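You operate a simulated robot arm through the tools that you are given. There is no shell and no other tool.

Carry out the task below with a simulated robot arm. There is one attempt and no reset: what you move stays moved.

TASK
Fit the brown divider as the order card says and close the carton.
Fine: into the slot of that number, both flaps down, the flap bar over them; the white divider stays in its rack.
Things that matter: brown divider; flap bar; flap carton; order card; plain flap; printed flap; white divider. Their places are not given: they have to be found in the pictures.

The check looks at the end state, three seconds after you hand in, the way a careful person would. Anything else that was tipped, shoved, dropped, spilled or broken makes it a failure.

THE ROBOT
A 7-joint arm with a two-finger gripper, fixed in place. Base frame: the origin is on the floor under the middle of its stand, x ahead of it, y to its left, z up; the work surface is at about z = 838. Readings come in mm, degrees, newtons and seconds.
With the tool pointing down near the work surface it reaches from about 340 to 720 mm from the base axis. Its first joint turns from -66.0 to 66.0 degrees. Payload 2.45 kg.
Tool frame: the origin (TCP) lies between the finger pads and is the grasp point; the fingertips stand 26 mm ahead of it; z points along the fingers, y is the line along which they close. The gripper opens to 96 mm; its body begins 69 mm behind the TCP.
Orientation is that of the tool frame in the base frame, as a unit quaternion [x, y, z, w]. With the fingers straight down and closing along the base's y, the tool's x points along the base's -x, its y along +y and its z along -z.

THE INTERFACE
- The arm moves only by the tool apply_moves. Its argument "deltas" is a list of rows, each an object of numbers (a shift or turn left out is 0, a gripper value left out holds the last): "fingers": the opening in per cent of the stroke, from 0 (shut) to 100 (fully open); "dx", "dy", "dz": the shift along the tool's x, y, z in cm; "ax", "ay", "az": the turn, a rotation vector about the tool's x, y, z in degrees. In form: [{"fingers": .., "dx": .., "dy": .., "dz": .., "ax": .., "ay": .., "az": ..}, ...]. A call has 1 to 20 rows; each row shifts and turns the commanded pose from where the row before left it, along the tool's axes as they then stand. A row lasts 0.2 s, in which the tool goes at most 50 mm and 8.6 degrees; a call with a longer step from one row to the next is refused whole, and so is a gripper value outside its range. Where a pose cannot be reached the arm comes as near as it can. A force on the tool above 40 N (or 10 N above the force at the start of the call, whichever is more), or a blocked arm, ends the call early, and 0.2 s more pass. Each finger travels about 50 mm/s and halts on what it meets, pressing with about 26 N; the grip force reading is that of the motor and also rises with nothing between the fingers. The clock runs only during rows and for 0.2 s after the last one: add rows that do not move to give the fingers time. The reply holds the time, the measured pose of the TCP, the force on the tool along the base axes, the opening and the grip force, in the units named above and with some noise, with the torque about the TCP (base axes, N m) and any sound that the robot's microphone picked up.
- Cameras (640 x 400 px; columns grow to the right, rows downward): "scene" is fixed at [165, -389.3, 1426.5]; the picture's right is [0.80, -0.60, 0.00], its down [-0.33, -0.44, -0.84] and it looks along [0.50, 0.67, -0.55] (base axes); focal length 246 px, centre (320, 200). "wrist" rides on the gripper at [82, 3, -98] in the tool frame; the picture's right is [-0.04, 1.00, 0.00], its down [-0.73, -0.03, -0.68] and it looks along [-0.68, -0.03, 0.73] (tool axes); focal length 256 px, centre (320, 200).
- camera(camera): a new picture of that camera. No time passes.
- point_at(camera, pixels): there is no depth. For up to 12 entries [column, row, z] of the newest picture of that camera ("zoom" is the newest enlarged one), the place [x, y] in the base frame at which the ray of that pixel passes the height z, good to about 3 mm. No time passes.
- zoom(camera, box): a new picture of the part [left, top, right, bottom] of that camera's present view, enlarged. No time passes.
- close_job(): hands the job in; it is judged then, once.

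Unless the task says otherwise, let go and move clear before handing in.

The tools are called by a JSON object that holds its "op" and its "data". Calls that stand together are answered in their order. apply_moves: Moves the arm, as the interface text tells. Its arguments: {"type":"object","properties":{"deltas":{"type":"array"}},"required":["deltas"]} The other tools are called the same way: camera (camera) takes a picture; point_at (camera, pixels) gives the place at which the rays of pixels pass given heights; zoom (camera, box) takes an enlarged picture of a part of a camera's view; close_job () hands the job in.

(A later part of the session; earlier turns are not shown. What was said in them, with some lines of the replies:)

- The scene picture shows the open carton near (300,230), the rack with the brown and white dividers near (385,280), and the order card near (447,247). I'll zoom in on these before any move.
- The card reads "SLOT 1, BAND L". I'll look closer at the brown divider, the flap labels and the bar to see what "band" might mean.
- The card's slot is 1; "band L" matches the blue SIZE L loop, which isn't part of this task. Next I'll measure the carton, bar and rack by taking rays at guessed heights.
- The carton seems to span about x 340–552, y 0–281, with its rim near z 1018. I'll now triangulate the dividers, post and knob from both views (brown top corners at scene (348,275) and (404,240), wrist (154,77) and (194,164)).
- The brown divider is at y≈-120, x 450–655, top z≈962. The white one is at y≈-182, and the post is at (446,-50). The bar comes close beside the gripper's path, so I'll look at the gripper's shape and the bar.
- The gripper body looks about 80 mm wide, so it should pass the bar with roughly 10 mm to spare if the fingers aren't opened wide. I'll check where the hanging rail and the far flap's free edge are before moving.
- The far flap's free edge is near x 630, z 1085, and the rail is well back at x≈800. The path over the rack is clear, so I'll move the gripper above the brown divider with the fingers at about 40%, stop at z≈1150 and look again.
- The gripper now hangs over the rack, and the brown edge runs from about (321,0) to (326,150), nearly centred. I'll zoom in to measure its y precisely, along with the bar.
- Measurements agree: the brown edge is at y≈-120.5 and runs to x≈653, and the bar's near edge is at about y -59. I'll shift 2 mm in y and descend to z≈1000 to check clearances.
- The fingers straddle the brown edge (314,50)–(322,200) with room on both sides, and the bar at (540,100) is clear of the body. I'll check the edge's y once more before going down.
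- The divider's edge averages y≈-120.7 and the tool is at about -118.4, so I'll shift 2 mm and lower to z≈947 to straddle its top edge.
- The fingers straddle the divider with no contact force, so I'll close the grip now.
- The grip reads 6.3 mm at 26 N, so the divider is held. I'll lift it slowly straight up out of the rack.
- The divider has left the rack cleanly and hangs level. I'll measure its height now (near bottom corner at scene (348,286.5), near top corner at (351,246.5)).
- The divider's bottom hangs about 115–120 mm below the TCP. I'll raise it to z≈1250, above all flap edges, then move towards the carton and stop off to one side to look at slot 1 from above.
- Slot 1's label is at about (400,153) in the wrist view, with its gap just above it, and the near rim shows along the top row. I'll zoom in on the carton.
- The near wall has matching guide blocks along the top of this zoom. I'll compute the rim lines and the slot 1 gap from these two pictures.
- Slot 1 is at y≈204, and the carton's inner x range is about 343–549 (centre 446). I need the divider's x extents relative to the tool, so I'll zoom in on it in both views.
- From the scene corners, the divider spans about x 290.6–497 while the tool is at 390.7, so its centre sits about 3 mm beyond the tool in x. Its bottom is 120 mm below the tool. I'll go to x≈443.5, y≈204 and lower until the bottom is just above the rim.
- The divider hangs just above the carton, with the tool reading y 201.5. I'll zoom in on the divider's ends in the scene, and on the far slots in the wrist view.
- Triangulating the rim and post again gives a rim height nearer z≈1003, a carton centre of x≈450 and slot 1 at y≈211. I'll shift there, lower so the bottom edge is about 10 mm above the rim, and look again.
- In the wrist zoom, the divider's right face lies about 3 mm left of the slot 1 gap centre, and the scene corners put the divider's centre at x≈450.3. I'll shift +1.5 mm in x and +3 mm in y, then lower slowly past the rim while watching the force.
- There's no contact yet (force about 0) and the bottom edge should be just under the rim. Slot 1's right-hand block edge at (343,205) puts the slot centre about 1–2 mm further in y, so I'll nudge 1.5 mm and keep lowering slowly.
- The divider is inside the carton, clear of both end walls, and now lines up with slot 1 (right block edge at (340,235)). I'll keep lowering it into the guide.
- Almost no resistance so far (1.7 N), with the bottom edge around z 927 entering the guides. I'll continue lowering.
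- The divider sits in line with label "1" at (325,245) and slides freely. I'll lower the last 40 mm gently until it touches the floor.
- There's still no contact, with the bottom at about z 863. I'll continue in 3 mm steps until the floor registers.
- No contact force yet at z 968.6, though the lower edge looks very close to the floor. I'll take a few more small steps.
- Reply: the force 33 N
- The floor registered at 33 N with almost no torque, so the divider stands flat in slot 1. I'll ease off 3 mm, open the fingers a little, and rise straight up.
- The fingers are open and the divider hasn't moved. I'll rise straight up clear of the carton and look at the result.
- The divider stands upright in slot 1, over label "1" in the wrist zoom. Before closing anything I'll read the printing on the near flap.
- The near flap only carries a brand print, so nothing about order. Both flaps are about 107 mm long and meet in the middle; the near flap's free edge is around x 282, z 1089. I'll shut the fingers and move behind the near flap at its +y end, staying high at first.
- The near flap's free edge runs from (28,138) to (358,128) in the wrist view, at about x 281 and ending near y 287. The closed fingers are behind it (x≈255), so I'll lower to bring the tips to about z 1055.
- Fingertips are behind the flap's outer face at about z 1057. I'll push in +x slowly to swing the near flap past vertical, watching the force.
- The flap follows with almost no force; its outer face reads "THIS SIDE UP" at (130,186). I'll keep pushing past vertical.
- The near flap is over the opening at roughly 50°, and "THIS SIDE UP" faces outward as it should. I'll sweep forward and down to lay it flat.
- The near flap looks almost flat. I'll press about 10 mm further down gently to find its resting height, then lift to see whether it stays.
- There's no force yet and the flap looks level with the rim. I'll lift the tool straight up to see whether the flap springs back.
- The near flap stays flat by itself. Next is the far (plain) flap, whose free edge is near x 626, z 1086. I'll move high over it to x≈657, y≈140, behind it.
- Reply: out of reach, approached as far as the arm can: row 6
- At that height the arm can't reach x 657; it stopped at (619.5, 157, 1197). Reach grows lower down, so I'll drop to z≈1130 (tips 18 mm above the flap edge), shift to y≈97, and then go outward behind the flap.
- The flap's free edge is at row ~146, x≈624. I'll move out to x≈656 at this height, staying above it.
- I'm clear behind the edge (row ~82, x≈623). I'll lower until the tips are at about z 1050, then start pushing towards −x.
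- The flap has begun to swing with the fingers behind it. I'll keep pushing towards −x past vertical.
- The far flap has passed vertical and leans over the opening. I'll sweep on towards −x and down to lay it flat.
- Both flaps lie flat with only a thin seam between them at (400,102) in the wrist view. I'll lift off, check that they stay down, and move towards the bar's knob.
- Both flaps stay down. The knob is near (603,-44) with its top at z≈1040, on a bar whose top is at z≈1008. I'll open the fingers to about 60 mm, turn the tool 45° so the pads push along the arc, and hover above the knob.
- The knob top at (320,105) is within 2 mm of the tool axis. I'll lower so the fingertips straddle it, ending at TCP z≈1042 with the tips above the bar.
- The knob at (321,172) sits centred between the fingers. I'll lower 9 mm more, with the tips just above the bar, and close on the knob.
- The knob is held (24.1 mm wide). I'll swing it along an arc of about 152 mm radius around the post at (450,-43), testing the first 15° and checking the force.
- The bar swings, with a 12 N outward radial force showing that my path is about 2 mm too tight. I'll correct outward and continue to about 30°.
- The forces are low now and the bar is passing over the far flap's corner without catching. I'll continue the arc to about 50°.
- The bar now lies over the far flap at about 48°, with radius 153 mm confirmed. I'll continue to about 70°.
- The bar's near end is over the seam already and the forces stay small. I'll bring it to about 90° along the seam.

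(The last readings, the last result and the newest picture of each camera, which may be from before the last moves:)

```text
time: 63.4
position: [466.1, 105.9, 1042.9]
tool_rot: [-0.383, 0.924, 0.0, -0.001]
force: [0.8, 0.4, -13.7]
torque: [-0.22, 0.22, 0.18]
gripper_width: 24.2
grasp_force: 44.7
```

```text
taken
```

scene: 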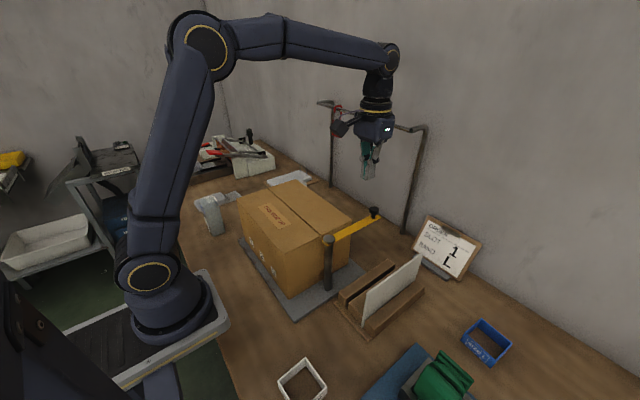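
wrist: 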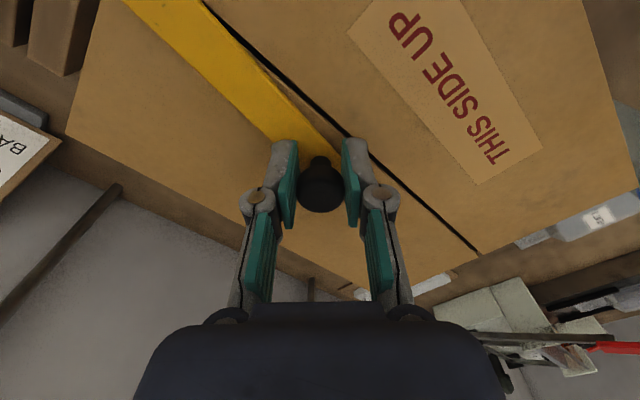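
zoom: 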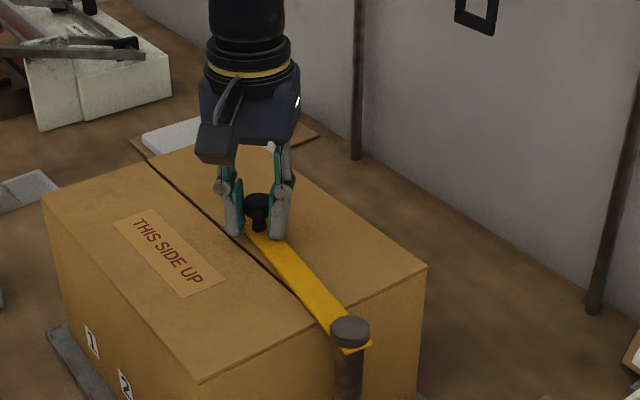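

The bar is at about 84°, just short of the seam. I'll finish the last 6°, watching for an end stop.

{"op": "apply_moves", "data": {"deltas": [{"dx": 0.48, "dy": 0.62}, {"dx": 0.5, "dy": 0.6}, {}, {}]}}

{"op": "zoom", "data": {"camera": "scene", "box": [250, 140, 390, 260]}}

{"op": "camera", "data": {"camera": "wrist"}}

```text
time: 64.4
position: [451.5, 109.1, 1043.7]
tool_rot: [-0.382, 0.924, 0.0, 0.0]
force: [-0.4, -7.8, -6.3]
torque: [-0.15, -0.02, 0.03]
gripper_width: 24.3
grasp_force: 44.6
```

```text
3.33 times, centred on (320, 200) of scene
```

zoom: 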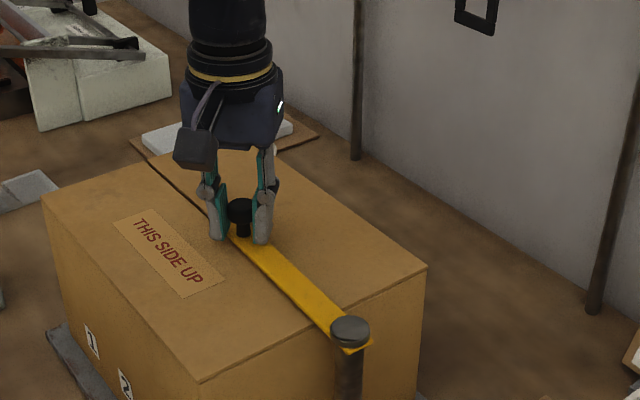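

```text
taken
```

wrist: 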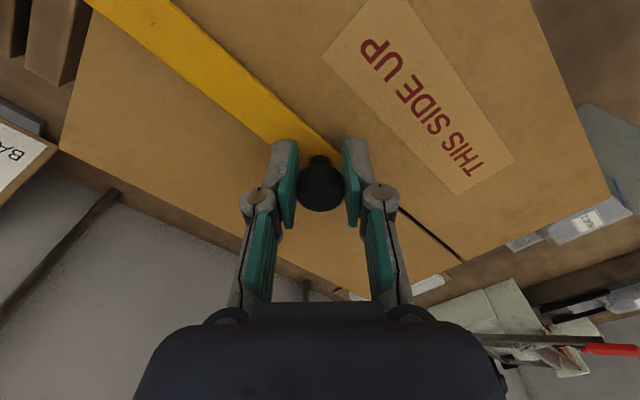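

The bar now covers the seam, which reappears beyond the knob at (430,235). I'll zoom in to see how evenly it overlaps both flaps.

{"op": "zoom", "data": {"camera": "wrist", "box": [80, 0, 500, 270]}}

{"op": "zoom", "data": {"camera": "scene", "box": [290, 190, 370, 270]}}

```text
1.48 times, centred on (290, 135) of wrist
```

zoom: 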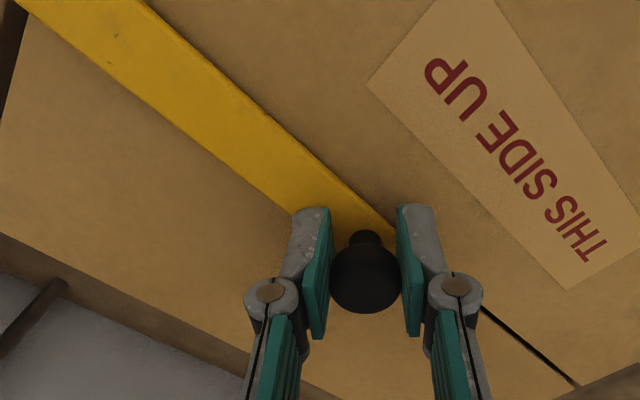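

```text
5.00 times, centred on (330, 230) of scene
```

zoom: 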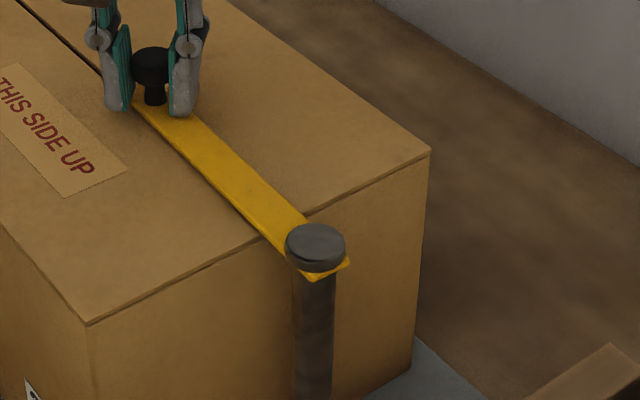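

The seam seems close to the bar's near edge, so I'll compute the bar edges and the seam in base coordinates.

{"op": "point_at", "data": {"camera": "wrist", "pixels": [[400, 207.9, 1004], [463.5, 259.9, 1004], [337.2, 158.6, 1010], [242.7, 65.5, 1010], [175.2, 1, 1010], [269.7, 141.7, 1010], [175.2, 74.2, 1010], [87.5, 3.4, 1010], [337.2, 158.6, 1004], [242.7, 65.5, 1004]]}}

{"op": "point_at", "data": {"camera": "zoom", "pixels": [[20, 4, 1004], [98, 73, 1004], [140, 110, 1010], [280, 250, 1010], [200, 118, 1010], [300, 213, 1010], [88, 323, 1004], [430, 150, 1004], [315, 240, 1020]]}}

```text
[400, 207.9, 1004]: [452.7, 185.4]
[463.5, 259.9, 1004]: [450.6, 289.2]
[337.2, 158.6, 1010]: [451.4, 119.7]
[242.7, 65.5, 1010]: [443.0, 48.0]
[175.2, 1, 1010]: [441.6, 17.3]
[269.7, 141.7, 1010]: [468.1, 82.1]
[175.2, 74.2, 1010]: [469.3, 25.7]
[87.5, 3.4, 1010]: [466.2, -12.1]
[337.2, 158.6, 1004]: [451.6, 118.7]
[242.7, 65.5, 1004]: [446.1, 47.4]
```

```text
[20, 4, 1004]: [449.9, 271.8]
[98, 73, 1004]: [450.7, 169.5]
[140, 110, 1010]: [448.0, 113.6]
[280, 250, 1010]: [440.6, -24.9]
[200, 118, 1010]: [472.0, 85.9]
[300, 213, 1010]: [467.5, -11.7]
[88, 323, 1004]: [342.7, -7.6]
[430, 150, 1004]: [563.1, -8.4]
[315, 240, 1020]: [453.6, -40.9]
```

The seam is at x≈451. The bar spans about 441–467 at the post but only about 448–471 near the knob, so it needs about 3° more to overlap the printed flap evenly. I'll move the knob another 8 mm towards −x.

{"op": "apply_moves", "data": {"deltas": [{"dx": 0.28, "dy": 0.28}, {"dx": 0.28, "dy": 0.28}, {}, {}]}}

{"op": "zoom", "data": {"camera": "scene", "box": [280, 180, 370, 270]}}

{"op": "zoom", "data": {"camera": "wrist", "box": [80, 0, 500, 270]}}

```text
time: 65.4
position: [445.1, 109.5, 1042.7]
tool_rot: [-0.382, 0.924, 0.0, 0.001]
force: [17.4, -11.4, -18.2]
torque: [0.1, -0.46, -0.03]
gripper_width: 24.1
grasp_force: 44.9
```

```text
4.44 times, centred on (325, 225) of scene
```

zoom: 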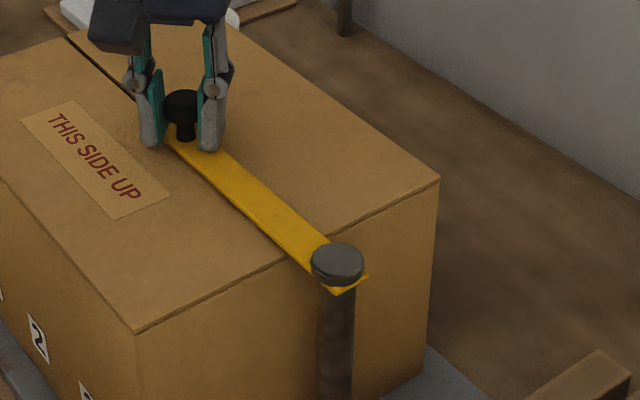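

```text
1.48 times, centred on (290, 135) of wrist
```

zoom: 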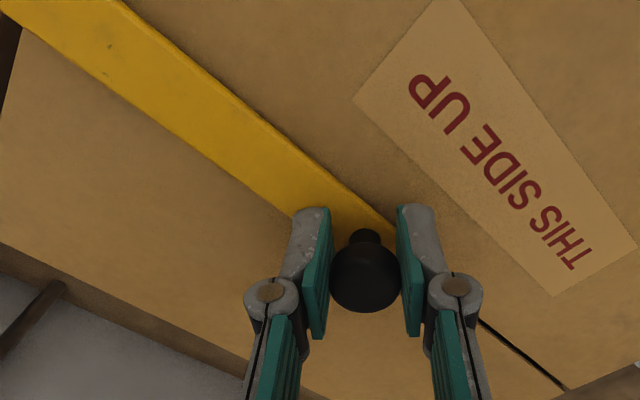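

Resistance rose to about 25 N and the seam now falls under the bar, so this looks like the end stop. I'll open the fingers, rise, and see whether the bar stays.

{"op": "apply_moves", "data": {"deltas": [{"fingers": 62}, {}, {}, {}, {"dz": -2.0}, {"dz": -3.0}, {"dz": -4.0}, {"dz": -4.0}, {}, {}]}}

{"op": "camera", "data": {"camera": "wrist"}}

{"op": "zoom", "data": {"camera": "scene", "box": [270, 170, 370, 270]}}

{"op": "camera", "data": {"camera": "scene"}}

```text
time: 67.6
position: [440.4, 109.7, 1172.9]
tool_rot: [-0.382, 0.924, 0.0, -0.001]
force: [0.3, 0.2, 0.0]
torque: [0.01, 0.02, 0.01]
gripper_width: 59.7
grasp_force: 0.1
```

```text
taken
```

wrist: 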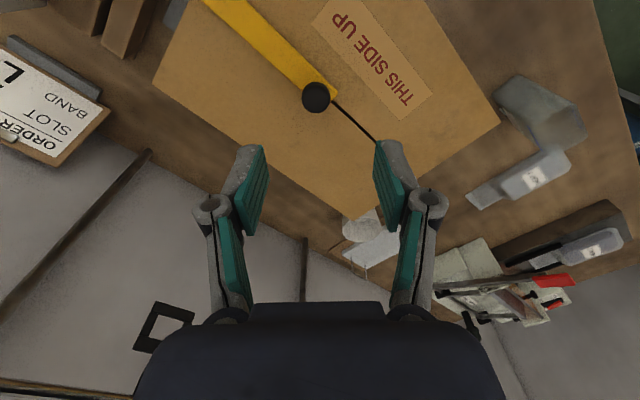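

```text
4.00 times, centred on (320, 220) of scene
```

zoom: 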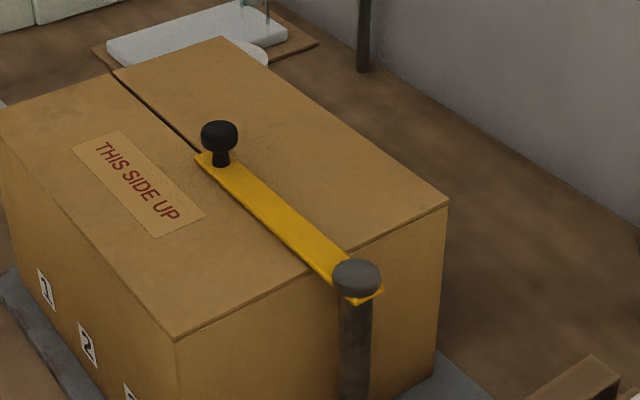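

```text
taken
```

scene: 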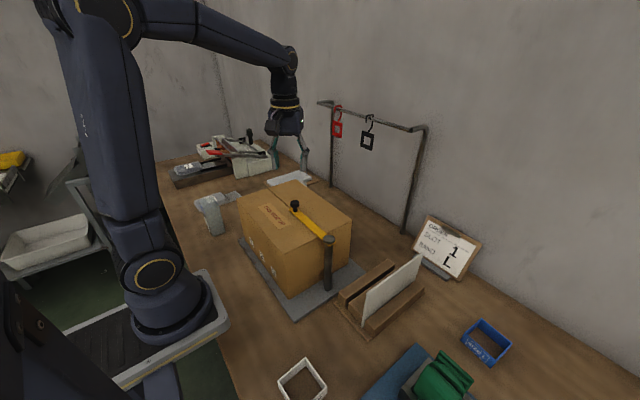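

The bar stays put after release. I'll zoom in on its end from above to confirm it overlaps both flaps.

{"op": "zoom", "data": {"camera": "wrist", "box": [180, 0, 440, 160]}}

{"op": "zoom", "data": {"camera": "scene", "box": [280, 180, 350, 260]}}

```text
2.46 times, centred on (310, 80) of wrist
```

zoom: 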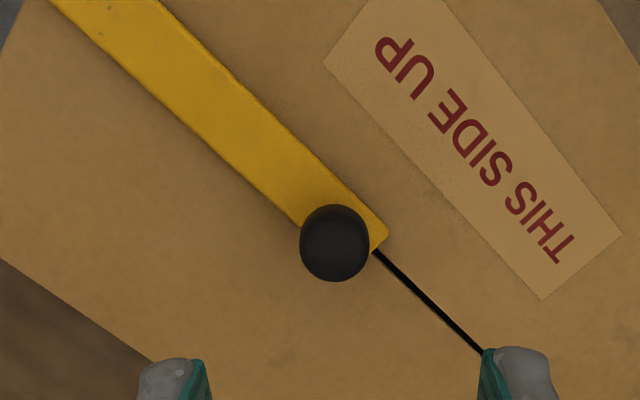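

```text
5.00 times, centred on (315, 220) of scene
```

zoom: 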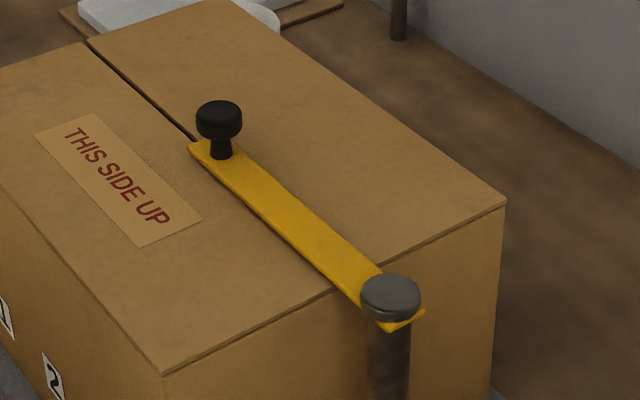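

{"op": "point_at", "data": {"camera": "wrist", "pixels": [[261.3, 15, 1010], [289.7, 45.5, 1010], [334.4, 91.4, 1010], [220.6, 17, 1010], [261.3, 53.6, 1010], [299.8, 88.1, 1010], [334.4, 102.3, 1004], [375, 140.9, 1004], [316.1, 96.3, 1038]]}}

{"op": "point_at", "data": {"camera": "zoom", "pixels": [[92, 42, 1004], [190, 138, 1004], [193, 150, 1010], [270, 228, 1010], [355, 305, 1010], [240, 160, 1010], [370, 265, 1010], [390, 292, 1022], [219, 115, 1038]]}}

```text
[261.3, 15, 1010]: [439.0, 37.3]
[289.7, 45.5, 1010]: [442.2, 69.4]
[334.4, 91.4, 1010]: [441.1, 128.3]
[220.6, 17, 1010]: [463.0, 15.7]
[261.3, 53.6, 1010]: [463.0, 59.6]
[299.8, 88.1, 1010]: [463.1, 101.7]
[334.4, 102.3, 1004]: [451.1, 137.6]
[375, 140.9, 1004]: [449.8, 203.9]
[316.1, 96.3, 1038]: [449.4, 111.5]
```

```text
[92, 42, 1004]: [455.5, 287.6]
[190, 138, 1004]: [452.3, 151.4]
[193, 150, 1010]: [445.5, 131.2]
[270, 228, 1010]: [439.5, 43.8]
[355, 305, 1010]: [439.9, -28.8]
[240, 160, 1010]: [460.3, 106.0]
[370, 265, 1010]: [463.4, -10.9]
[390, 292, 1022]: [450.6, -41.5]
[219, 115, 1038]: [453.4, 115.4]
```

The bar spans x≈439–463 along its whole length and the seam is at x≈451, so it overlaps both flaps by about 12 mm. I'll retreat well clear and take final pictures.

{"op": "apply_moves", "data": {"deltas": [{"dz": -4.0}, {"dz": -4.0}, {"dz": -4.0}, {"az": 7.5}, {"az": 7.5}, {"az": 7.5}, {"az": 7.5}, {"az": 7.5}, {"az": 7.5}, {"dx": 1.5, "dy": 3.0}, {"dx": 1.5, "dy": 2.0}, {}, {}, {}]}}

{"op": "camera", "data": {"camera": "scene"}}

{"op": "camera", "data": {"camera": "wrist"}}

{"op": "zoom", "data": {"camera": "scene", "box": [220, 160, 440, 350]}}

{"op": "zoom", "data": {"camera": "scene", "box": [150, 90, 290, 250]}}

```text
time: 70.6
position: [413.6, 158.1, 1292.5]
tool_rot: [0.001, 1.0, 0.0, 0.0]
force: [-0.1, 0.7, -0.3]
torque: [0.0, 0.0, 0.0]
gripper_width: 59.3
grasp_force: 0.0
```

```text
taken
```

scene: 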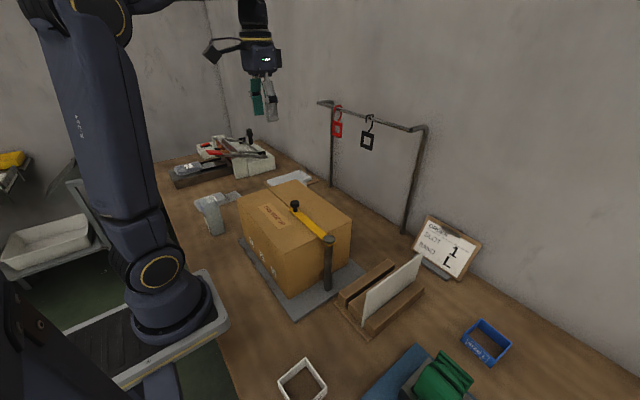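

```text
taken
```

wrist: 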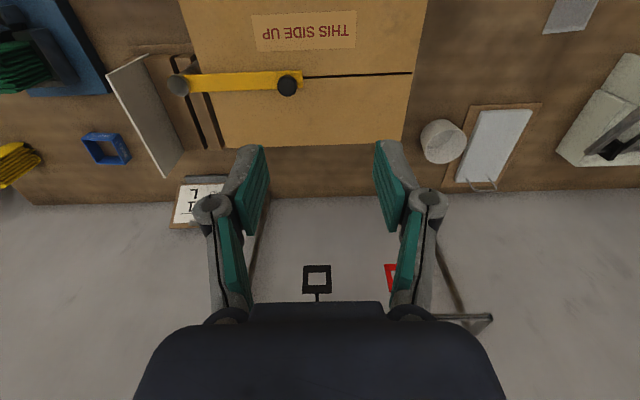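

```text
2.11 times, centred on (330, 255) of scene
```

zoom: 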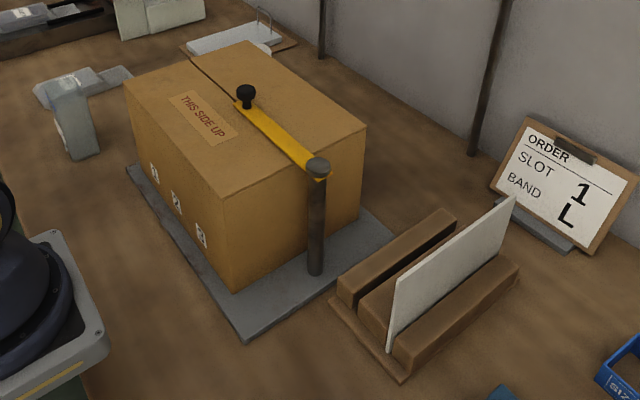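

```text
2.50 times, centred on (220, 170) of scene
```

zoom: 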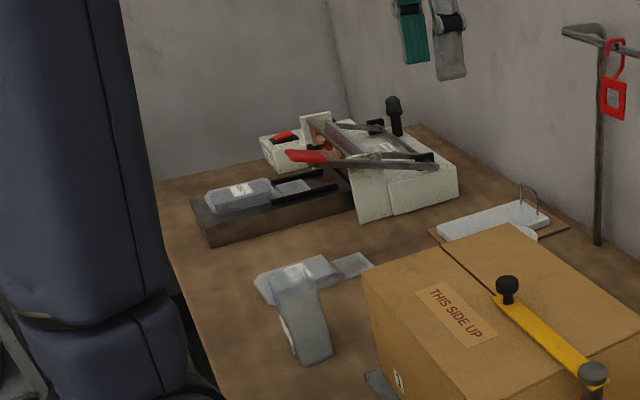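

The final pictures show both flaps flat and the bar lying along the seam, held at its post and ending at the knob (288,85) in the wrist view. The white divider is still in its rack, and nothing else has moved. The arm is clear, so I'm handing in.

{"op": "close_job", "data": {}}

```text
The job is handed in.
```

The brown divider is in slot 1, as the order card says. The carton is closed, and I've handed the job in.

- **Divider:** it stands flat on the carton floor in the slot 1 guides. It was upright in slot 1 when I checked it, before I closed the flaps.
- **Flaps:** the printed flap and the plain flap both lie flat and stayed down by themselves. "THIS SIDE UP" faces outward.
- **Flap bar:** it lies along the seam and overlaps each flap by about 12 mm. It stayed put after I let go.
- **White divider:** it is still in its rack.
- **Rest of the bench:** the final pictures show nothing else moved, tipped or dropped, and the arm was clear when I handed in.

The card also says "BAND L", which seems to mean the blue SIZE L loop. Your task didn't mention a band, so I left it alone.
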